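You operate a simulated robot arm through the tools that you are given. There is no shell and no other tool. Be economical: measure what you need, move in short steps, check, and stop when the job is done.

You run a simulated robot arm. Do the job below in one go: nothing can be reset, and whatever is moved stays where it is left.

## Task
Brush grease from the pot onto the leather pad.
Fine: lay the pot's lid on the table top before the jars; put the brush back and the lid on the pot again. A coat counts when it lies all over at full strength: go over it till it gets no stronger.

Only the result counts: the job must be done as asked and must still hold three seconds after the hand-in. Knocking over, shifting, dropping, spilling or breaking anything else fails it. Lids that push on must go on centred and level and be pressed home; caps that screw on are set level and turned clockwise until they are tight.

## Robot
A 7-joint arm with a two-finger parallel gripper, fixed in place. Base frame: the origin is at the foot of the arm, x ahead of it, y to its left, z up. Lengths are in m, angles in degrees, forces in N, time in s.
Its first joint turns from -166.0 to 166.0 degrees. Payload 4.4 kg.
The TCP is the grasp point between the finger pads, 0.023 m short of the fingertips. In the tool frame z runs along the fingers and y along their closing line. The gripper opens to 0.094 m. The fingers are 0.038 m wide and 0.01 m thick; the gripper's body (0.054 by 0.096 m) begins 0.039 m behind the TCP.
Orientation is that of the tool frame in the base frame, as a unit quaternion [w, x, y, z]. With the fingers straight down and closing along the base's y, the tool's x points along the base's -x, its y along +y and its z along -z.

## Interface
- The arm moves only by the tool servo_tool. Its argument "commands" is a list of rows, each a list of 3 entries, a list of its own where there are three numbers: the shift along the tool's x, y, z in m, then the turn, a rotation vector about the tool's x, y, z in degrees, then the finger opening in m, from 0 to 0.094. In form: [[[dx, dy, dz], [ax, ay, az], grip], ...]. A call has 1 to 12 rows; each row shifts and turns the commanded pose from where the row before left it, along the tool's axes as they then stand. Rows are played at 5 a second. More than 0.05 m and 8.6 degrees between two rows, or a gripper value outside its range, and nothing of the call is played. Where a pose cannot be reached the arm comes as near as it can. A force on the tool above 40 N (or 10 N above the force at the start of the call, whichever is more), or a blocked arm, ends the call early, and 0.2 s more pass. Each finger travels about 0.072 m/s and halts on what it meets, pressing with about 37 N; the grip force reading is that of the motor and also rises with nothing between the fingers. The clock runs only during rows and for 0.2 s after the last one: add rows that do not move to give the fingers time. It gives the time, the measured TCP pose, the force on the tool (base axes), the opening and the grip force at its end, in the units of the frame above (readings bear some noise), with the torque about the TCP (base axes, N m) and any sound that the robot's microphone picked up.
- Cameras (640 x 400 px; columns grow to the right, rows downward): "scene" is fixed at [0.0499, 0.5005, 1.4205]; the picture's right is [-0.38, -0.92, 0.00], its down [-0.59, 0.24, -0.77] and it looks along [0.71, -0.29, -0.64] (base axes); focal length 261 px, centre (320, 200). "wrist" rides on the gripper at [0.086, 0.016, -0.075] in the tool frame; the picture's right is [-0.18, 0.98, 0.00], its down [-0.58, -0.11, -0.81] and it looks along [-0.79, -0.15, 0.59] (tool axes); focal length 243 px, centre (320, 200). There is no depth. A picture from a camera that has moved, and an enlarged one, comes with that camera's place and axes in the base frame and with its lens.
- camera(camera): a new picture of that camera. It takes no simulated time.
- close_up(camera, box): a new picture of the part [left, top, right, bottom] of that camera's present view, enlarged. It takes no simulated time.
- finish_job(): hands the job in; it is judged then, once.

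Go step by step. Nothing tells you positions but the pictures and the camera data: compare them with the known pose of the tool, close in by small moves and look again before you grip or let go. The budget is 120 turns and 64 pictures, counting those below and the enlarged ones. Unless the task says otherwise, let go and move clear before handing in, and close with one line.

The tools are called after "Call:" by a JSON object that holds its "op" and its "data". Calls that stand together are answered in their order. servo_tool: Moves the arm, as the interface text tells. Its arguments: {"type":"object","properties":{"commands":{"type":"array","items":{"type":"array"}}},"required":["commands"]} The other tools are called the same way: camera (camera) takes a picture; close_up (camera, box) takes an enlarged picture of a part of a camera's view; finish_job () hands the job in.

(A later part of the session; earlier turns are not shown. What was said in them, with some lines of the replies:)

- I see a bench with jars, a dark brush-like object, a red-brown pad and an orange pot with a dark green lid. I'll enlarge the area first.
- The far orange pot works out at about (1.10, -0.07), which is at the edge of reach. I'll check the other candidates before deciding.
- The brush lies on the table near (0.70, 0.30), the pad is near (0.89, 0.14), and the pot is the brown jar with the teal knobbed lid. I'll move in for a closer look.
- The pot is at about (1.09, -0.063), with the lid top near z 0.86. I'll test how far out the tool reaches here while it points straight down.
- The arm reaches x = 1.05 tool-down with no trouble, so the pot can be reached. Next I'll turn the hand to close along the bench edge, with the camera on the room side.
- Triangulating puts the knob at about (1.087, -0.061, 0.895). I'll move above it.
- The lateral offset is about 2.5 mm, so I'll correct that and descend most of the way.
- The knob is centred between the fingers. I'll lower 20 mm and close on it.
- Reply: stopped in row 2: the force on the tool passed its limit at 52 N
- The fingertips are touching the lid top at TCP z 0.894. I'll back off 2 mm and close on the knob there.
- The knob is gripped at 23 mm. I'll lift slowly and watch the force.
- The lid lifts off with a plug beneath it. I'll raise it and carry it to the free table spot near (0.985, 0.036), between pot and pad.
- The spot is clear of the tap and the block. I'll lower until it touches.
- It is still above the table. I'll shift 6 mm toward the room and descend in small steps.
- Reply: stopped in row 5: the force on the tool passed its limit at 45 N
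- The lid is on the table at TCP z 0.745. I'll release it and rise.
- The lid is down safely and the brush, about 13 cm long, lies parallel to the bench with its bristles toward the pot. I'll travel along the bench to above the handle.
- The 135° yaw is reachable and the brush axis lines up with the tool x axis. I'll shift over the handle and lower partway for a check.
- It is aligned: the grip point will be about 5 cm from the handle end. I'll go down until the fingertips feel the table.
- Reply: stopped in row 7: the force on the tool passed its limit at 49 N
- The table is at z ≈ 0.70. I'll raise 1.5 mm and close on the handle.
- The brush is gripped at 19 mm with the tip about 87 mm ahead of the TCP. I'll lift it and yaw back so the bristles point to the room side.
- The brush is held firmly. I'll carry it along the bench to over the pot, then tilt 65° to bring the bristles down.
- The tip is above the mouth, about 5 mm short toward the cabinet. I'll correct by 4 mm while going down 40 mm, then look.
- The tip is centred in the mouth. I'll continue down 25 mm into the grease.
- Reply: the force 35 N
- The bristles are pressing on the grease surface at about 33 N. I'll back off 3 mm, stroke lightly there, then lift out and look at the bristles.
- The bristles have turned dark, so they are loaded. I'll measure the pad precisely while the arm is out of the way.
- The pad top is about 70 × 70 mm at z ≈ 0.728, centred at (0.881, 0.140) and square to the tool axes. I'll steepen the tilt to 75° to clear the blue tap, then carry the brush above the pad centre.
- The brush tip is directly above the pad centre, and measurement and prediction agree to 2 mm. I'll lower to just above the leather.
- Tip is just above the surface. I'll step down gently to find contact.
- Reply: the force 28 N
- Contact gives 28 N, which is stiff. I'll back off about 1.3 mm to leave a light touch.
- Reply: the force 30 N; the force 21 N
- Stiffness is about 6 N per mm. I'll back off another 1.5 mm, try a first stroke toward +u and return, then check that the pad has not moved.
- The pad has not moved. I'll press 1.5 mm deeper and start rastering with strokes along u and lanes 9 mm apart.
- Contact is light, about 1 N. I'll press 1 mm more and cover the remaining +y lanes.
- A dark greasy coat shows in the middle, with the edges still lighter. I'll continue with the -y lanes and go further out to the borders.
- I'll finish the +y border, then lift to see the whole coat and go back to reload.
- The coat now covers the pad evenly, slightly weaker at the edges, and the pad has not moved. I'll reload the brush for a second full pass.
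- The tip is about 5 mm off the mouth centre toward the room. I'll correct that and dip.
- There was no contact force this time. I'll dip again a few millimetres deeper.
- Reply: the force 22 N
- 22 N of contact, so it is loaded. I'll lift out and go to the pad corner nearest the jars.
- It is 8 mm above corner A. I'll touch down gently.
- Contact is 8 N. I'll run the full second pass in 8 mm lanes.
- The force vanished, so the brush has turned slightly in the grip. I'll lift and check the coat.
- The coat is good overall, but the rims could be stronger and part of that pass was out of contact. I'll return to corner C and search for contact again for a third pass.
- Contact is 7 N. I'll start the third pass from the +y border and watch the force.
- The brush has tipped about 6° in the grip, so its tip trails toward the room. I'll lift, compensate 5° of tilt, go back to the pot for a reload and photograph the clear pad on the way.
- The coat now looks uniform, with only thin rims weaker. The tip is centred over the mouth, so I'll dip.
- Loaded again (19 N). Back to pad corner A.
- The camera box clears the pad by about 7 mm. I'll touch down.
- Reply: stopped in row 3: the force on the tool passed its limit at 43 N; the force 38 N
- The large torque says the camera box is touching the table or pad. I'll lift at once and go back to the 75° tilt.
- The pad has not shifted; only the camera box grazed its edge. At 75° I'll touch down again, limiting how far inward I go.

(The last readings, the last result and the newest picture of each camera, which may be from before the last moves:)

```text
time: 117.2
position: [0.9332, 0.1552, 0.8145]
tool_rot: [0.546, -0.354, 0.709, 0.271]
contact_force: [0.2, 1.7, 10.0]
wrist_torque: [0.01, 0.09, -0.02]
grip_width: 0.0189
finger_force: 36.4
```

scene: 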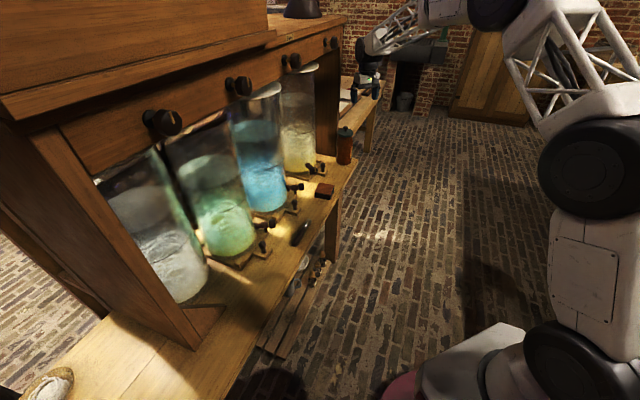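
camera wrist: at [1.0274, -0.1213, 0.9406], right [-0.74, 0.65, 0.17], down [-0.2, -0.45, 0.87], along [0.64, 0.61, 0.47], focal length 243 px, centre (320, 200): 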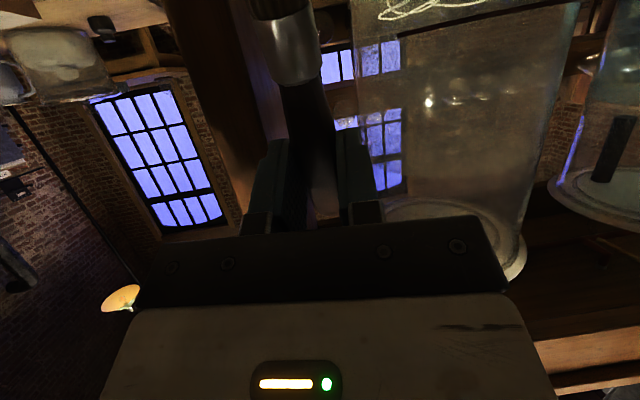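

Contact is 10 N at the bristles with low torque. I'll go around the border first.

Call:
{"op": "servo_tool", "data": {"commands": [[[0, 0.0124, 0], [0, 0, 0], 0.0], [[0, 0.0124, 0], [0, 0, 0], 0.0], [[0, 0.0124, 0], [0, 0, 0], 0.0], [[0, 0.0124, 0], [0, 0, 0], 0.0], [[0, 0.0134, 0], [0, 0, 0], 0.0], [[0.0033, 0, -0.0124], [0, 0, 0], 0.0], [[0.0033, 0, -0.0124], [0, 0, 0], 0.0], [[0.0033, 0, -0.0124], [0, 0, 0], 0.0], [[0.0033, 0, -0.0124], [0, 0, 0], 0.0], [[0.0033, 0, -0.0124], [0, 0, 0], 0.0]]}}

Call:
{"op": "servo_tool", "data": {"commands": [[[0, -0.0127, 0], [0, 0, 0], 0.0], [[0, -0.0127, 0], [0, 0, 0], 0.0], [[0, -0.0127, 0], [0, 0, 0], 0.0], [[0, -0.0127, 0], [0, 0, 0], 0.0], [[0, -0.0127, 0], [0, 0, 0], 0.0], [[-0.0033, 0, 0.0124], [0, 0, 0], 0.0], [[-0.0033, 0, 0.0124], [0, 0, 0], 0.0], [[-0.0033, 0, 0.0124], [0, 0, 0], 0.0], [[-0.0033, 0, 0.0124], [0, 0, 0], 0.0], [[-0.0033, 0, 0.0124], [0, 0, 0], 0.0]]}}

Call:
{"op": "close_up", "data": {"camera": "scene", "box": [300, 165, 350, 205]}}

```text
time: 119.4
position: [0.8447, 0.1404, 0.815]
tool_rot: [0.546, -0.355, 0.709, 0.271]
contact_force: [3.7, 5.4, 17.9]
wrist_torque: [0.23, -0.18, -0.01]
grip_width: 0.019
finger_force: 36.6
```

```text
time: 121.6
position: [0.9341, 0.1562, 0.813]
tool_rot: [0.546, -0.354, 0.709, 0.271]
contact_force: [-2.8, -5.8, 16.1]
wrist_torque: [-0.6, 0.43, -0.02]
grip_width: 0.0186
finger_force: 37.3
```

```text
10.00 times, centred on (325, 185) of scene
camera zoom: at [0.0499, 0.5005, 1.4205], right [-0.38, -0.92, 0.0], down [-0.59, 0.24, -0.77], along [0.71, -0.29, -0.64], focal length 2608 px, centre (270, 350)
```

zoom: 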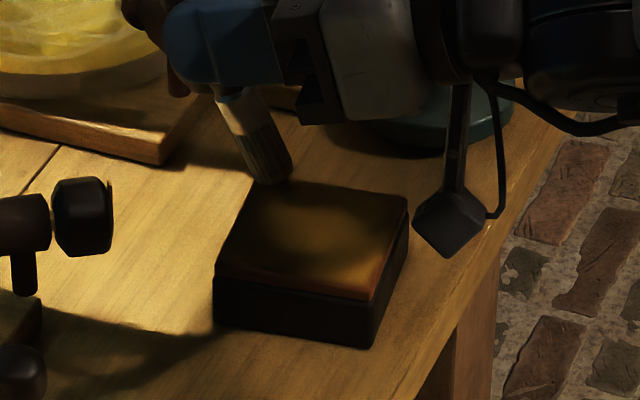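

Borders are done. A final interior pass follows in lanes, kept slightly short of the inner edge.

Call:
{"op": "servo_tool", "data": {"commands": [[[0.0033, 0.008, -0.0124], [0, 0, 0], 0.0], [[0.0033, 0, -0.0124], [0, 0, 0], 0.0], [[0.0033, 0, -0.0124], [0, 0, 0], 0.0], [[0.0033, 0, -0.0124], [0, 0, 0], 0.0], [[0.0033, 0, -0.0124], [0, 0, 0], 0.0], [[0, 0.008, 0], [0, 0, 0], 0.0], [[-0.003, 0, 0.0114], [0, 0, 0], 0.0], [[-0.003, 0, 0.0114], [0, 0, 0], 0.0], [[-0.003, 0, 0.0114], [0, 0, 0], 0.0], [[-0.003, 0, 0.0114], [0, 0, 0], 0.0], [[-0.003, 0, 0.0114], [0, 0, 0], 0.0], [[0, 0.008, 0], [0, 0, 0], 0.0]]}}

Call:
{"op": "servo_tool", "data": {"commands": [[[0.003, 0, -0.0114], [0, 0, 0], 0.0], [[0.003, 0, -0.0114], [0, 0, 0], 0.0], [[0.003, 0, -0.0114], [0, 0, 0], 0.0], [[0.003, 0, -0.0114], [0, 0, 0], 0.0], [[0.003, 0, -0.0114], [0, 0, 0], 0.0], [[0, 0.008, 0], [0, 0, 0], 0.0], [[-0.003, 0, 0.0114], [0, 0, 0], 0.0], [[-0.003, 0, 0.0114], [0, 0, 0], 0.0], [[-0.003, 0, 0.0114], [0, 0, 0], 0.0], [[-0.003, 0, 0.0114], [0, 0, 0], 0.0], [[-0.003, 0, 0.0114], [0, 0, 0], 0.0], [[0, 0.008, 0], [0, 0, 0], 0.0]]}}

Call:
{"op": "servo_tool", "data": {"commands": [[[0.003, 0, -0.0114], [0, 0, 0], 0.0], [[0.003, 0, -0.0114], [0, 0, 0], 0.0], [[0.003, 0, -0.0114], [0, 0, 0], 0.0], [[0.003, 0, -0.0114], [0, 0, 0], 0.0], [[0.003, 0, -0.0114], [0, 0, 0], 0.0], [[0, 0.008, 0], [0, 0, 0], 0.0], [[-0.003, 0, 0.0114], [0, 0, 0], 0.0], [[-0.003, 0, 0.0114], [0, 0, 0], 0.0], [[-0.003, 0, 0.0114], [0, 0, 0], 0.0], [[-0.003, 0, 0.0114], [0, 0, 0], 0.0], [[-0.003, 0, 0.0114], [0, 0, 0], 0.0], [[0, 0.008, 0], [0, 0, 0], 0.0]]}}

Call:
{"op": "servo_tool", "data": {"commands": [[[0.003, 0, -0.0114], [0, 0, 0], 0.0], [[0.003, 0, -0.0114], [0, 0, 0], 0.0], [[0.003, 0, -0.0114], [0, 0, 0], 0.0], [[0.003, 0, -0.0114], [0, 0, 0], 0.0], [[0.003, 0, -0.0114], [0, 0, 0], 0.0], [[0, 0.007, 0], [0, 0, 0], 0.0], [[-0.003, 0, 0.0114], [0, 0, 0], 0.0], [[-0.003, 0, 0.0114], [0, 0, 0], 0.0], [[-0.003, 0, 0.0114], [0, 0, 0], 0.0], [[-0.003, 0, 0.0114], [0, 0, 0], 0.0], [[-0.003, 0, 0.0114], [0, 0, 0], 0.0]]}}

Call:
{"op": "servo_tool", "data": {"commands": [[[-0.0386, 0, -0.0104], [0, 0, 0], 0.0], [[-0.0386, 0, -0.0104], [0, 0, 0], 0.0], [[-0.0386, 0, -0.0104], [0, 0, 0], 0.0], [[-0.0386, 0, -0.0104], [0, 0, 0], 0.0], [[0, 0, 0], [0, 8.3, 0], 0.0], [[0, 0, 0], [0, 8.3, 0], 0.0], [[0, 0, 0], [0, 8.3, 0], 0.0], [[0, 0, 0], [0, 0, 0], 0.0]]}}

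Call:
{"op": "close_up", "data": {"camera": "scene", "box": [300, 165, 350, 205]}}

```text
time: 124.2
position: [0.9112, 0.1646, 0.812]
tool_rot: [0.546, -0.354, 0.709, 0.271]
contact_force: [1.5, -0.2, 3.1]
wrist_torque: [-0.06, -0.07, 0.03]
grip_width: 0.0191
finger_force: 37.4
```

```text
time: 126.8
position: [0.898, 0.1739, 0.8143]
tool_rot: [0.546, -0.354, 0.709, 0.271]
contact_force: [0.5, -0.2, 2.5]
wrist_torque: [-0.02, -0.01, 0.02]
grip_width: 0.019
finger_force: 36.4
```

```text
time: 129.4
position: [0.8855, 0.1845, 0.8134]
tool_rot: [0.547, -0.354, 0.708, 0.272]
contact_force: [1.1, 0.2, 1.9]
wrist_torque: [-0.05, -0.03, 0.0]
grip_width: 0.0188
finger_force: 37.3
```

```text
time: 131.8
position: [0.8796, 0.1879, 0.8126]
tool_rot: [0.546, -0.355, 0.709, 0.272]
contact_force: [-1.8, -2.4, 6.3]
wrist_torque: [-0.23, 0.2, -0.02]
grip_width: 0.019
finger_force: 36.9
```

```text
time: 133.6
position: [0.8791, 0.1886, 0.9733]
tool_rot: [0.381, -0.405, 0.81, 0.189]
contact_force: [0.0, 0.1, -0.3]
wrist_torque: [-0.03, 0.02, -0.01]
grip_width: 0.0189
finger_force: 37.0
```

```text
10.00 times, centred on (325, 185) of scene
camera zoom: at [0.0499, 0.5005, 1.4205], right [-0.38, -0.92, 0.0], down [-0.59, 0.24, -0.77], along [0.71, -0.29, -0.64], focal length 2608 px, centre (270, 350)
```

zoom: 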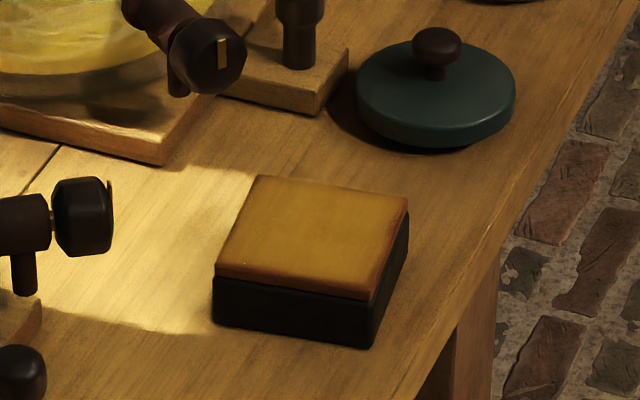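

The coat looks even. I'll check the room-side edge more closely.

Call:
{"op": "close_up", "data": {"camera": "scene", "box": [312, 180, 336, 198]}}

```text
16.00 times, centred on (324, 189) of scene
camera zoom: at [0.0499, 0.5005, 1.4205], right [-0.38, -0.92, 0.0], down [-0.59, 0.24, -0.77], along [0.71, -0.29, -0.64], focal length 4173 px, centre (256, 376)
```

zoom: 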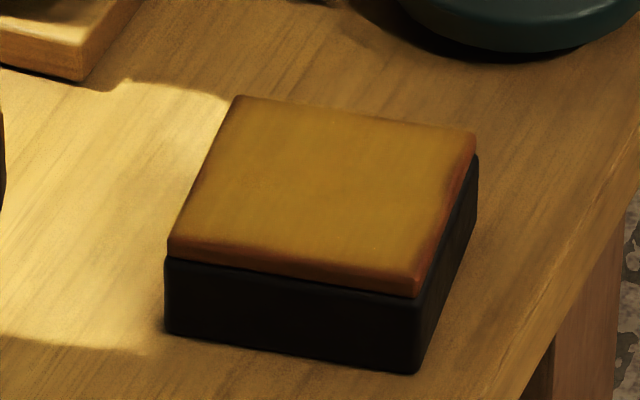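

There is a slightly weaker strip along the room-side edge. I'll go over both u borders once more.

Call:
{"op": "servo_tool", "data": {"commands": [[[0, 0, 0], [0, -8.3, 0], 0.0], [[0, 0, 0], [0, -8.3, 0], 0.0], [[0, 0, 0], [0, -8.3, 0], 0.0], [[0.0074, 0, -0.0275], [0, 0, 0], 0.0], [[0.0074, 0, -0.0275], [0, 0, 0], 0.0], [[0.0386, 0, 0.0104], [0, 0, 0], 0.0], [[0.0386, 0, 0.0104], [0, 0, 0], 0.0], [[0.0386, 0, 0.0104], [0, 0, 0], 0.0], [[0.0328, 0, 0.0088], [0, 0, 0], 0.0], [[0, 0, 0], [0, 0, 0], 0.0]]}}

Call:
{"op": "close_up", "data": {"camera": "scene", "box": [305, 165, 345, 205]}}

```text
time: 135.8
position: [0.8455, 0.1422, 0.8196]
tool_rot: [0.546, -0.354, 0.709, 0.272]
contact_force: [0.2, -1.3, 0.3]
wrist_torque: [-0.01, 0.01, -0.02]
grip_width: 0.0189
finger_force: 36.7
```

```text
10.00 times, centred on (325, 185) of scene
camera zoom: at [0.0499, 0.5005, 1.4205], right [-0.38, -0.92, 0.0], down [-0.59, 0.24, -0.77], along [0.71, -0.29, -0.64], focal length 2608 px, centre (270, 350)
```

zoom: 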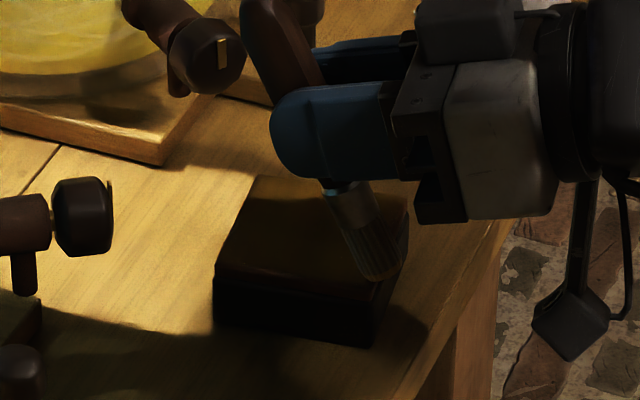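

Call:
{"op": "servo_tool", "data": {"commands": [[[-0.0005, 0, 0.0019], [0, 0, 0], 0.0], [[0.0048, 0, 0.0013], [0, 0, 0], 0.0], [[0.0014, 0, 0.0004], [0, 0, 0], 0.0], [[0, 0, 0], [0, 0, 0], 0.0]]}}

Call:
{"op": "servo_tool", "data": {"commands": [[[0.0012, 0, 0.0003], [0, 0, 0], 0.0], [[0, 0, 0], [0, 0, 0], 0.0]]}}

```text
time: 136.8
position: [0.8473, 0.1437, 0.8131]
tool_rot: [0.546, -0.355, 0.709, 0.272]
contact_force: [0.7, 0.1, 6.3]
wrist_torque: [-0.1, -0.03, 0.03]
grip_width: 0.0188
finger_force: 36.5
```

```text
time: 137.4
position: [0.8469, 0.1439, 0.812]
tool_rot: [0.547, -0.354, 0.708, 0.271]
contact_force: [-0.3, -0.7, 20.6]
wrist_torque: [-0.28, 0.15, 0.03]
grip_width: 0.0187
finger_force: 37.1
```

Contact is good. Stroking both borders now.

Call:
{"op": "servo_tool", "data": {"commands": [[[0, -0.0124, 0], [0, 0, 0], 0.0], [[0, -0.0124, 0], [0, 0, 0], 0.0], [[0, -0.0124, 0], [0, 0, 0], 0.0], [[0, -0.0124, 0], [0, 0, 0], 0.0], [[0, -0.0124, 0], [0, 0, 0], 0.0], [[-0.0012, 0, 0.0043], [0, 0, 0], 0.0], [[0, 0.0124, 0], [0, 0, 0], 0.0], [[0, 0.0124, 0], [0, 0, 0], 0.0], [[0, 0.0124, 0], [0, 0, 0], 0.0], [[0, 0.0124, 0], [0, 0, 0], 0.0], [[0, 0.0124, 0], [0, 0, 0], 0.0]]}}

Call:
{"op": "servo_tool", "data": {"commands": [[[-0.0034, 0, 0.0127], [0, 0, 0], 0.0], [[-0.0034, 0, 0.0127], [0, 0, 0], 0.0], [[-0.0034, 0, 0.0127], [0, 0, 0], 0.0], [[-0.0034, 0, 0.0127], [0, 0, 0], 0.0], [[0, -0.0124, 0], [0, 0, 0], 0.0], [[0, -0.0124, 0], [0, 0, 0], 0.0], [[0, -0.0124, 0], [0, 0, 0], 0.0], [[0, -0.0124, 0], [0, 0, 0], 0.0], [[0, -0.0124, 0], [0, 0, 0], 0.0]]}}

Call:
{"op": "servo_tool", "data": {"commands": [[[0.0033, 0, -0.0124], [0, 0, 0], 0.0], [[0.0033, 0, -0.0124], [0, 0, 0], 0.0], [[0.0033, 0, -0.0124], [0, 0, 0], 0.0], [[0.0033, 0, -0.0124], [0, 0, 0], 0.0], [[0.0011, 0, -0.0043], [0, 0, 0], 0.0], [[0, 0, 0], [0, 0, 0], 0.0], [[-0.0386, 0, -0.0104], [0, 0, 0], 0.0], [[-0.0386, 0, -0.0104], [0, 0, 0], 0.0], [[-0.0386, 0, -0.0104], [0, 0, 0], 0.0], [[-0.0386, 0, -0.0104], [0, 0, 0], 0.0], [[0, 0, 0], [0, 0, 0], 0.0]]}}

Call:
{"op": "servo_tool", "data": {"commands": [[[0, 0, 0], [0, 8.3, 0], 0.0], [[0, 0, 0], [0, 8.3, 0], 0.0], [[0, 0, 0], [0, 8.3, 0], 0.0], [[0, 0, 0], [0, 8.3, 0], 0.0], [[0, 0, 0], [0, 8.3, 0], 0.0], [[0, 0, 0], [0, 8.3, 0], 0.0], [[0, 0, 0], [0, 8.3, 0], 0.0], [[0, 0, 0], [0, 8.3, 0], 0.0], [[0, 0, 0], [0, 8.3, 0], 0.0], [[0, 0, 0], [0, 0, 0], 0.0]]}}

Call:
{"op": "close_up", "data": {"camera": "scene", "box": [312, 180, 336, 198]}}

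Call:
{"op": "camera", "data": {"camera": "wrist"}}

```text
time: 139.8
position: [0.8486, 0.1478, 0.8101]
tool_rot: [0.547, -0.355, 0.708, 0.273]
contact_force: [0.1, -0.6, -0.4]
wrist_torque: [-0.01, -0.01, 0.02]
grip_width: 0.019
finger_force: 37.3
```

```text
time: 141.8
position: [0.9292, 0.1531, 0.8104]
tool_rot: [0.545, -0.355, 0.708, 0.273]
contact_force: [0.2, 0.1, -0.2]
wrist_torque: [-0.03, 0.0, 0.0]
grip_width: 0.019
finger_force: 37.3
```

```text
time: 144.2
position: [0.8978, 0.1077, 0.9702]
tool_rot: [0.545, -0.355, 0.709, 0.272]
contact_force: [0.4, -0.8, -0.3]
wrist_torque: [-0.02, 0.01, -0.01]
grip_width: 0.0188
finger_force: 36.9
```

```text
time: 146.4
position: [0.895, 0.1077, 0.9709]
tool_rot: [0.004, -0.446, 0.895, 0.001]
contact_force: [0.1, 0.2, 0.0]
wrist_torque: [0.0, -0.02, 0.03]
grip_width: 0.0186
finger_force: 36.7
```

```text
16.00 times, centred on (324, 189) of scene
camera zoom: at [0.0499, 0.5005, 1.4205], right [-0.38, -0.92, 0.0], down [-0.59, 0.24, -0.77], along [0.71, -0.29, -0.64], focal length 4173 px, centre (256, 376)
```

zoom: 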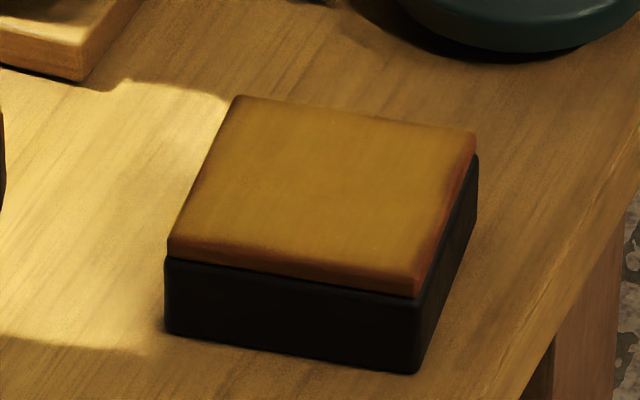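

```text
1 pictures are left
camera wrist: at [0.8314, 0.0484, 1.0454], right [-0.67, 0.74, 0.0], down [0.43, 0.4, 0.81], along [0.6, 0.55, -0.59], focal length 243 px, centre (320, 200)
```

wrist: 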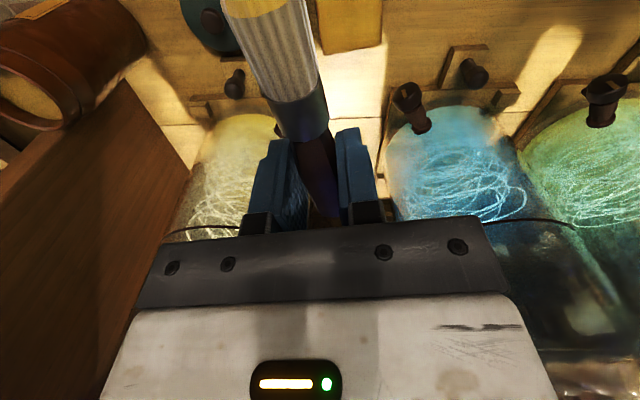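

The room-side edge did not change with that pass, so the coat is at full strength. Only one picture is left, so from here I rely on the known poses: the brush has slid about 11 mm and turned about 16° in the grip. I'll carry it back above its original place.

Call:
{"op": "servo_tool", "data": {"commands": [[[-0.0053, 0.0421, 0], [0, 0.46, 0], 0.0], [[-0.0053, 0.0421, 0], [0, 0, 0], 0.0], [[-0.0053, 0.0421, 0], [0, 0, 0], 0.0], [[-0.0053, 0.0421, 0], [0, 0, 0], 0.0], [[-0.0053, 0.0421, 0], [0, 0, 0], 0.0], [[-0.0053, 0.0421, 0], [0, 0, 0], 0.0], [[-0.0053, 0.0421, 0], [0, 0, 0], 0.0], [[0, 0, 0], [0, 0, 0], 0.0]]}}

Call:
{"op": "servo_tool", "data": {"commands": [[[0, 0, 0], [0, 0, -8.2], 0.0], [[0, 0, 0], [0, 0, -8.2], 0.0], [[0, 0, 0], [0, 0, -8.2], 0.0], [[0, 0, 0], [0, 0, -8.2], 0.0], [[0, 0, 0], [0, 0, -8.2], 0.0], [[0, 0, 0], [0, 0, -8.2], 0.0], [[0, 0, 0], [0, 0, -8.2], 0.0], [[0, 0, 0], [0, 0, -8.2], 0.0], [[0, 0, 0], [0, 0, -8.2], 0.0], [[0, 0, 0], [0, 0, -8.2], 0.0], [[0, 0, 0], [0, 0, 0], 0.0]]}}

```text
time: 148.2
position: [0.6842, 0.3154, 0.9705]
tool_rot: [0.0, -0.447, 0.895, -0.002]
contact_force: [-0.5, -0.2, -0.8]
wrist_torque: [0.02, 0.02, 0.0]
grip_width: 0.0189
finger_force: 36.7
```

```text
time: 150.6
position: [0.682, 0.3143, 0.9705]
tool_rot: [0.0, 0.924, -0.382, 0.001]
contact_force: [0.2, -0.7, -0.2]
wrist_torque: [0.03, -0.01, -0.01]
grip_width: 0.0189
finger_force: 36.6
```

I'm above the brush's place. I'll descend to just above where the handle end should touch.

Call:
{"op": "servo_tool", "data": {"commands": [[[0, 0, 0.045], [0, 0, 0], 0.0], [[0, 0, 0.045], [0, 0, 0], 0.0], [[0, 0, 0.045], [0, 0, 0], 0.0], [[0, 0, 0.045], [0, 0, 0], 0.0], [[0, 0, 0.03], [0, 0, 0], 0.0], [[0, 0, 0.01], [0, 0, 0], 0.0], [[0, 0, 0], [0, 0, 0], 0.0]]}}

Call:
{"op": "servo_tool", "data": {"commands": [[[0, 0, 0.003], [0, 0, 0], 0.0], [[0, 0, 0.003], [0, 0, 0], 0.0], [[0, 0, 0.002], [0, 0, 0], 0.0], [[0, 0, 0], [0, 0, 0], 0.0]]}}

```text
time: 152.2
position: [0.6834, 0.3133, 0.7505]
tool_rot: [0.001, 0.924, -0.383, 0.001]
contact_force: [0.5, 0.2, -0.5]
wrist_torque: [0.02, -0.03, -0.03]
grip_width: 0.0189
finger_force: 36.6
```

```text
time: 153.2
position: [0.683, 0.3149, 0.7425]
tool_rot: [0.0, 0.924, -0.382, 0.001]
contact_force: [-0.4, -0.5, 0.5]
wrist_torque: [0.01, -0.01, 0.01]
grip_width: 0.0185
finger_force: 37.2
```

Call:
{"op": "servo_tool", "data": {"commands": [[[0, 0, 0.002], [0, 0, 0], 0.0], [[0, 0, 0.002], [0, 0, 0], 0.0], [[0, 0, 0.002], [0, 0, 0], 0.0], [[0, 0, 0], [0, 0, 0], 0.0]]}}

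Call:
{"op": "servo_tool", "data": {"commands": [[[0, 0, 0.002], [0, 0, 0], 0.0], [[0, 0, 0.002], [0, 0, 0], 0.0], [[0, 0, 0], [0, 0, 0], 0.0]]}}

```text
time: 154.2
position: [0.6839, 0.3147, 0.7363]
tool_rot: [0.0, 0.924, -0.382, 0.001]
contact_force: [0.8, 0.4, -0.6]
wrist_torque: [0.0, 0.01, 0.0]
grip_width: 0.019
finger_force: 37.0
```

```text
time: 155.0
position: [0.6826, 0.3141, 0.7337]
tool_rot: [0.0, 0.925, -0.381, 0.002]
contact_force: [0.6, -0.6, -0.5]
wrist_torque: [0.0, 0.03, -0.02]
grip_width: 0.0189
finger_force: 36.9
```

Call:
{"op": "servo_tool", "data": {"commands": [[[0, 0, 0.002], [0, 0, 0], 0.0], [[0, 0, 0.002], [0, 0, 0], 0.0], [[0, 0, 0], [0, 0, 0], 0.0]]}}

Call:
{"op": "servo_tool", "data": {"commands": [[[0, 0, 0.002], [0, 0, 0], 0.0], [[0, 0, 0], [0, 0, 0], 0.0]]}}

```text
time: 155.8
position: [0.684, 0.3152, 0.7292]
tool_rot: [-0.001, 0.924, -0.383, 0.001]
contact_force: [3.8, -3.9, 21.1]
wrist_torque: [0.7, 0.73, 0.01]
grip_width: 0.0188
finger_force: 36.6
```

```text
time: 156.4
position: [0.6833, 0.3152, 0.7271]
tool_rot: [-0.001, 0.924, -0.383, 0.001]
contact_force: [6.4, -0.3, 20.2]
wrist_torque: [0.78, 0.61, -0.27]
grip_width: 0.019
finger_force: 37.2
```

The handle end is touching, and the brush is rotating back in the grip at about 20 N as hoped. I'll press 3 mm more.

Call:
{"op": "servo_tool", "data": {"commands": [[[0, 0, 0.0015], [0, 0, 0], 0.0], [[0, 0, 0.0015], [0, 0, 0], 0.0], [[0, 0, 0], [0, 0, 0], 0.0]]}}

```text
time: 157.2
position: [0.6832, 0.3145, 0.7245]
tool_rot: [0.001, 0.924, -0.382, 0.001]
contact_force: [3.7, 0.5, 19.8]
wrist_torque: [0.76, 0.65, -0.2]
grip_width: 0.0189
finger_force: 37.1
```

Fingertips are 2 mm above the table. I'll ease off slightly and open slowly.

Call:
{"op": "servo_tool", "data": {"commands": [[[0, 0, -0.001], [0, 0, 0], 0.016], [[0, 0, 0], [0, 0, 0], 0.019], [[0, 0, 0], [0, 0, 0], 0.021], [[0, 0, 0], [0, 0, 0], 0.023], [[0, 0, 0], [0, 0, 0], 0.026], [[0, 0, 0], [0, 0, 0], 0.03], [[0, 0, 0], [0, 0, 0], 0.035], [[0, 0, 0], [0, 0, 0], 0.042], [[0, 0, 0], [0, 0, 0], 0.05], [[0, 0, 0], [0, 0, 0], 0.05]]}}

Call:
{"op": "servo_tool", "data": {"commands": [[[0, 0, -0.01], [0, 0, 0], 0.05], [[0, 0, -0.02], [0, 0, 0], 0.05], [[0, 0, -0.03], [0, 0, 0], 0.05], [[0, 0, -0.04], [0, 0, 0], 0.05], [[0, 0, -0.045], [0, 0, 0], 0.05], [[0, 0, -0.045], [0, 0, 0], 0.05], [[0, 0, 0], [0, 0, 0], 0.05]]}}

```text
time: 159.4
position: [0.6837, 0.3145, 0.7241]
tool_rot: [0.001, 0.924, -0.382, 0.001]
contact_force: [0.0, 0.8, 0.1]
wrist_torque: [0.04, 0.01, -0.01]
grip_width: 0.0501
finger_force: 0.1
```

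```text
time: 161.0
position: [0.6836, 0.3136, 0.916]
tool_rot: [0.0, 0.924, -0.382, 0.001]
contact_force: [-0.3, 0.1, 0.0]
wrist_torque: [-0.01, -0.02, -0.03]
grip_width: 0.0501
finger_force: 0.0
```

The brush is released. I'll yaw back and travel to above the lid.

Call:
{"op": "servo_tool", "data": {"commands": [[[0, 0, 0], [0, 0, 8.2], 0.06], [[0, 0, 0], [0, 0, 8.2], 0.06], [[0, 0, 0], [0, 0, 8.2], 0.06], [[0, 0, 0], [0, 0, 8.2], 0.06], [[0, 0, 0], [0, 0, 8.2], 0.06], [[0, 0, 0], [0, 0, 8.2], 0.06], [[0, 0, 0], [0, 0, 8.2], 0.06], [[0, 0, 0], [0, 0, 8.2], 0.06], [[0, 0, 0], [0, 0, 8.2], 0.06], [[0, 0, 0], [0, 0, 8.2], 0.06], [[0, 0, 0], [0, 0, 0], 0.06]]}}

Call:
{"op": "servo_tool", "data": {"commands": [[[0.0053, -0.0454, 0], [0, 0, 0], 0.06], [[0.0053, -0.0454, 0], [0, 0, 0], 0.06], [[0.0053, -0.0454, 0], [0, 0, 0], 0.06], [[0.0053, -0.0454, 0], [0, 0, 0], 0.06], [[0.0053, -0.0454, 0], [0, 0, 0], 0.06], [[0.0053, -0.0454, 0], [0, 0, 0], 0.06], [[0.0053, -0.0454, 0], [0, 0, 0], 0.06], [[0.0053, -0.0454, 0], [0, 0, 0], 0.06], [[0.0053, -0.0454, 0], [0, 0, 0], 0.06], [[0, 0, 0], [0, 0, 0], 0.06]]}}

```text
time: 163.4
position: [0.6833, 0.3139, 0.9145]
tool_rot: [0.0, -0.447, 0.894, -0.001]
contact_force: [-0.2, -1.0, -0.5]
wrist_torque: [0.0, -0.02, 0.02]
grip_width: 0.0598
finger_force: 0.1
```

```text
time: 165.6
position: [0.9799, 0.0294, 0.9152]
tool_rot: [0.001, -0.447, 0.895, -0.001]
contact_force: [-0.2, -1.3, 0.3]
wrist_torque: [0.0, 0.02, -0.01]
grip_width: 0.0602
finger_force: 0.0
```

I'm above the lid at the same pose as when I released it. I'll descend to the earlier grip height.

Call:
{"op": "servo_tool", "data": {"commands": [[[-0.0006, -0.0008, 0.04], [0, 0, 0], 0.06], [[0, 0, 0.04], [0, 0, 0], 0.06], [[0, 0, 0.04], [0, 0, 0], 0.06], [[0, 0, 0.03], [0, 0, 0], 0.06], [[0, 0, 0.01], [0, 0, 0], 0.06], [[0, 0, 0.004], [0, 0, 0], 0.06], [[0, 0, 0.002], [0, 0, 0], 0.06], [[0, 0, 0], [0, 0, 0], 0.06]]}}

```text
time: 167.4
position: [0.9821, 0.03, 0.7489]
tool_rot: [0.0, -0.447, 0.895, -0.001]
contact_force: [0.8, 0.4, 0.5]
wrist_torque: [0.0, -0.01, 0.0]
grip_width: 0.0601
finger_force: 0.2
```

Call:
{"op": "servo_tool", "data": {"commands": [[[0, 0, 0.002], [0, 0, 0], 0.06], [[0, 0, 0], [0, 0, 0], 0.045], [[0, 0, 0], [0, 0, 0], 0.03], [[0, 0, 0], [0, 0, 0], 0.015], [[0, 0, 0], [0, 0, 0], 0.01], [[0, 0, 0], [0, 0, 0], 0.01]]}}

```text
time: 168.8
position: [0.9823, 0.0301, 0.7471]
tool_rot: [0.001, -0.447, 0.894, -0.001]
contact_force: [1.0, -0.5, -0.1]
wrist_torque: [-0.03, -0.04, 0.01]
grip_width: 0.0229
finger_force: 37.3
```

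The knob is gripped at 22.9 mm as before. I'll lift and carry the lid to above the pot.

Call:
{"op": "servo_tool", "data": {"commands": [[[0, 0, -0.013], [0, 0, 0], 0.01], [[0, 0, -0.04], [0, 0, 0], 0.01], [[0, 0, -0.04], [0, 0, 0], 0.01], [[0, 0, -0.04], [0, 0, 0], 0.01], [[0, 0, -0.04], [0, 0, 0], 0.01], [[0, 0, -0.04], [0, 0, 0], 0.01], [[0.0018, -0.0359, 0], [0, 0, 0], 0.01], [[0.0018, -0.0359, 0], [0, 0, 0], 0.01], [[0.0019, -0.0359, 0], [0, 0, 0], 0.01], [[0.0019, -0.0359, 0], [0, 0, 0], 0.01], [[0, 0, 0], [0, 0, 0], 0.01], [[0, 0, 0], [0, 0, 0], 0.01]]}}

```text
time: 171.4
position: [1.0934, -0.061, 0.9602]
tool_rot: [0.001, -0.447, 0.895, -0.001]
contact_force: [0.7, 1.0, -1.7]
wrist_torque: [0.0, 0.01, -0.01]
grip_width: 0.0229
finger_force: 37.3
```

Call:
{"op": "servo_tool", "data": {"commands": [[[0, 0, 0], [0, 0, 0], 0.01]]}}

Call:
{"op": "servo_tool", "data": {"commands": [[[0, 0, 0], [0, 0, 0], 0.01]]}}

Call:
{"op": "servo_tool", "data": {"commands": [[[0, 0, 0], [0, 0, 0], 0.01]]}}

```text
time: 171.8
position: [1.0917, -0.0622, 0.9605]
tool_rot: [0.0, -0.447, 0.894, -0.001]
contact_force: [0.8, -0.9, -0.5]
wrist_torque: [-0.03, 0.0, -0.02]
grip_width: 0.023
finger_force: 36.9
```

```text
time: 172.2
position: [1.0921, -0.0603, 0.9599]
tool_rot: [0.0, -0.447, 0.894, 0.0]
contact_force: [0.4, 0.0, -0.9]
wrist_torque: [0.01, 0.01, 0.0]
grip_width: 0.0228
finger_force: 37.6
```

```text
time: 172.6
position: [1.0923, -0.062, 0.9618]
tool_rot: [0.0, -0.447, 0.894, -0.002]
contact_force: [0.0, -0.1, -0.2]
wrist_torque: [0.01, 0.03, 0.01]
grip_width: 0.0229
finger_force: 36.7
```

The average position is within 1 mm of target. I'll apply the correction and lower slowly to seat the plug.

Call:
{"op": "servo_tool", "data": {"commands": [[[0.0005, -0.0005, 0.02], [0, 0, 0], 0.01], [[0, 0, 0.015], [0, 0, 0], 0.01], [[0, 0, 0.008], [0, 0, 0], 0.01], [[0, 0, 0.004], [0, 0, 0], 0.01], [[0, 0, 0], [0, 0, 0], 0.01]]}}

Call:
{"op": "servo_tool", "data": {"commands": [[[0, 0, 0.003], [0, 0, 0], 0.01], [[0, 0, 0.003], [0, 0, 0], 0.01], [[0, 0, 0.003], [0, 0, 0], 0.01], [[0, 0, 0], [0, 0, 0], 0.01]]}}

```text
time: 173.8
position: [1.093, -0.0616, 0.9132]
tool_rot: [0.0, -0.447, 0.895, -0.001]
contact_force: [0.1, 0.1, -0.8]
wrist_torque: [-0.03, 0.0, -0.01]
grip_width: 0.0228
finger_force: 37.4
```

```text
time: 174.8
position: [1.0932, -0.0625, 0.9047]
tool_rot: [0.001, -0.447, 0.894, -0.001]
contact_force: [-0.5, 0.8, -0.1]
wrist_torque: [-0.05, 0.02, -0.01]
grip_width: 0.0228
finger_force: 37.2
```

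The plug is entering freely. I'll continue down to seating.

Call:
{"op": "servo_tool", "data": {"commands": [[[0, 0, 0.003], [0, 0, 0], 0.01], [[0, 0, 0.002], [0, 0, 0], 0.01], [[0, 0, 0.002], [0, 0, 0], 0.01], [[0, 0, 0], [0, 0, 0], 0.01]]}}

Call:
{"op": "servo_tool", "data": {"commands": [[[0, 0, 0.002], [0, 0, 0], 0.01], [[0, 0, 0.002], [0, 0, 0], 0.01], [[0, 0, 0], [0, 0, 0], 0.01]]}}

```text
time: 175.8
position: [1.0931, -0.0617, 0.8974]
tool_rot: [0.001, -0.447, 0.894, 0.0]
contact_force: [0.9, -0.3, -1.1]
wrist_torque: [0.0, -0.01, -0.01]
grip_width: 0.0229
finger_force: 36.6
```

```text
time: 176.6
position: [1.093, -0.0625, 0.896]
tool_rot: [0.002, -0.447, 0.895, -0.001]
contact_force: [-3.8, -1.0, 15.3]
wrist_torque: [-0.35, 0.25, 0.0]
grip_width: 0.0229
finger_force: 36.9
```

It seated at z 0.896, as expected. I'll press it home.

Call:
{"op": "servo_tool", "data": {"commands": [[[0, 0, 0.0015], [0, 0, 0], 0.01], [[0, 0, 0.0015], [0, 0, 0], 0.01], [[0, 0, 0], [0, 0, 0], 0.01]]}}

```text
time: 177.4
position: [1.0921, -0.0622, 0.8925]
tool_rot: [0.002, -0.447, 0.894, -0.001]
contact_force: [-4.2, 1.0, 38.1]
wrist_torque: [0.15, 0.07, -0.01]
grip_width: 0.0229
finger_force: 36.5
```

Pressed at 38 N. I'll relax, release and rise.

Call:
{"op": "servo_tool", "data": {"commands": [[[0, 0, -0.002], [0, 0, 0], 0.01], [[0, 0, 0], [0, 0, 0], 0.024], [[0, 0, 0], [0, 0, 0], 0.035], [[0, 0, 0], [0, 0, 0], 0.05], [[0, 0, 0], [0, 0, 0], 0.06], [[0, 0, 0], [0, 0, 0], 0.06], [[0, 0, -0.01], [0, 0, 0], 0.06], [[0, 0, -0.03], [0, 0, 0], 0.06], [[0, 0, -0.04], [0, 0, 0], 0.06], [[0, 0, -0.04], [0, 0, 0], 0.06], [[0, 0, -0.04], [0, 0, 0], 0.06], [[0, 0, 0], [0, 0, 0], 0.06]]}}

Call:
{"op": "servo_tool", "data": {"commands": [[[0.04, 0, -0.02], [0, 0, 0], 0.06], [[0.04, 0, -0.02], [0, 0, 0], 0.06], [[0.04, 0, -0.02], [0, 0, 0], 0.06], [[0.04, 0, -0.02], [0, 0, 0], 0.06], [[0.04, 0, 0], [0, 0, 0], 0.06], [[0, 0, 0], [0, 0, 0], 0.06]]}}

Call:
{"op": "close_up", "data": {"camera": "scene", "box": [270, 115, 400, 255]}}

```text
time: 180.0
position: [1.0924, -0.0626, 1.0515]
tool_rot: [0.0, -0.446, 0.895, -0.001]
contact_force: [-0.6, -0.7, 0.0]
wrist_torque: [0.04, 0.02, 0.01]
grip_width: 0.0599
finger_force: 0.1
```

```text
time: 181.4
position: [0.9706, -0.2221, 1.1329]
tool_rot: [0.0, -0.446, 0.895, -0.001]
contact_force: [0.8, 0.4, -0.7]
wrist_torque: [-0.01, -0.01, -0.02]
grip_width: 0.06
finger_force: 0.1
```

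```text
2.86 times, centred on (335, 185) of scene
camera zoom: at [0.0499, 0.5005, 1.4205], right [-0.38, -0.92, 0.0], down [-0.59, 0.24, -0.77], along [0.71, -0.29, -0.64], focal length 745 px, centre (277, 243)
```

zoom: 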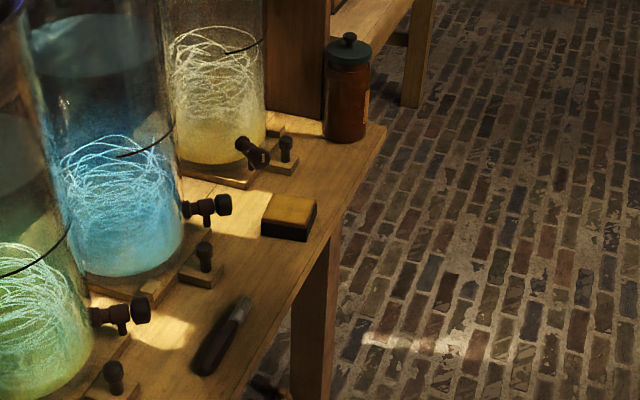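

The last picture shows the lid level on the pot, the brush back in its place and the pad coated. The hand is clear, so I'll hand in.

Call:
{"op": "finish_job", "data": {}}

```text
The job is handed in.
```

The job is handed in: the leather pad is greased all over, the brush is back within about 1 cm of where it lay, and the lid is pressed onto the pot. A last pass left the coat no stronger, though its rim still looked slightly redder than the middle. I used all 64 pictures, so I did the brush return and the lid by recorded positions and force readings. One final picture showed the result.
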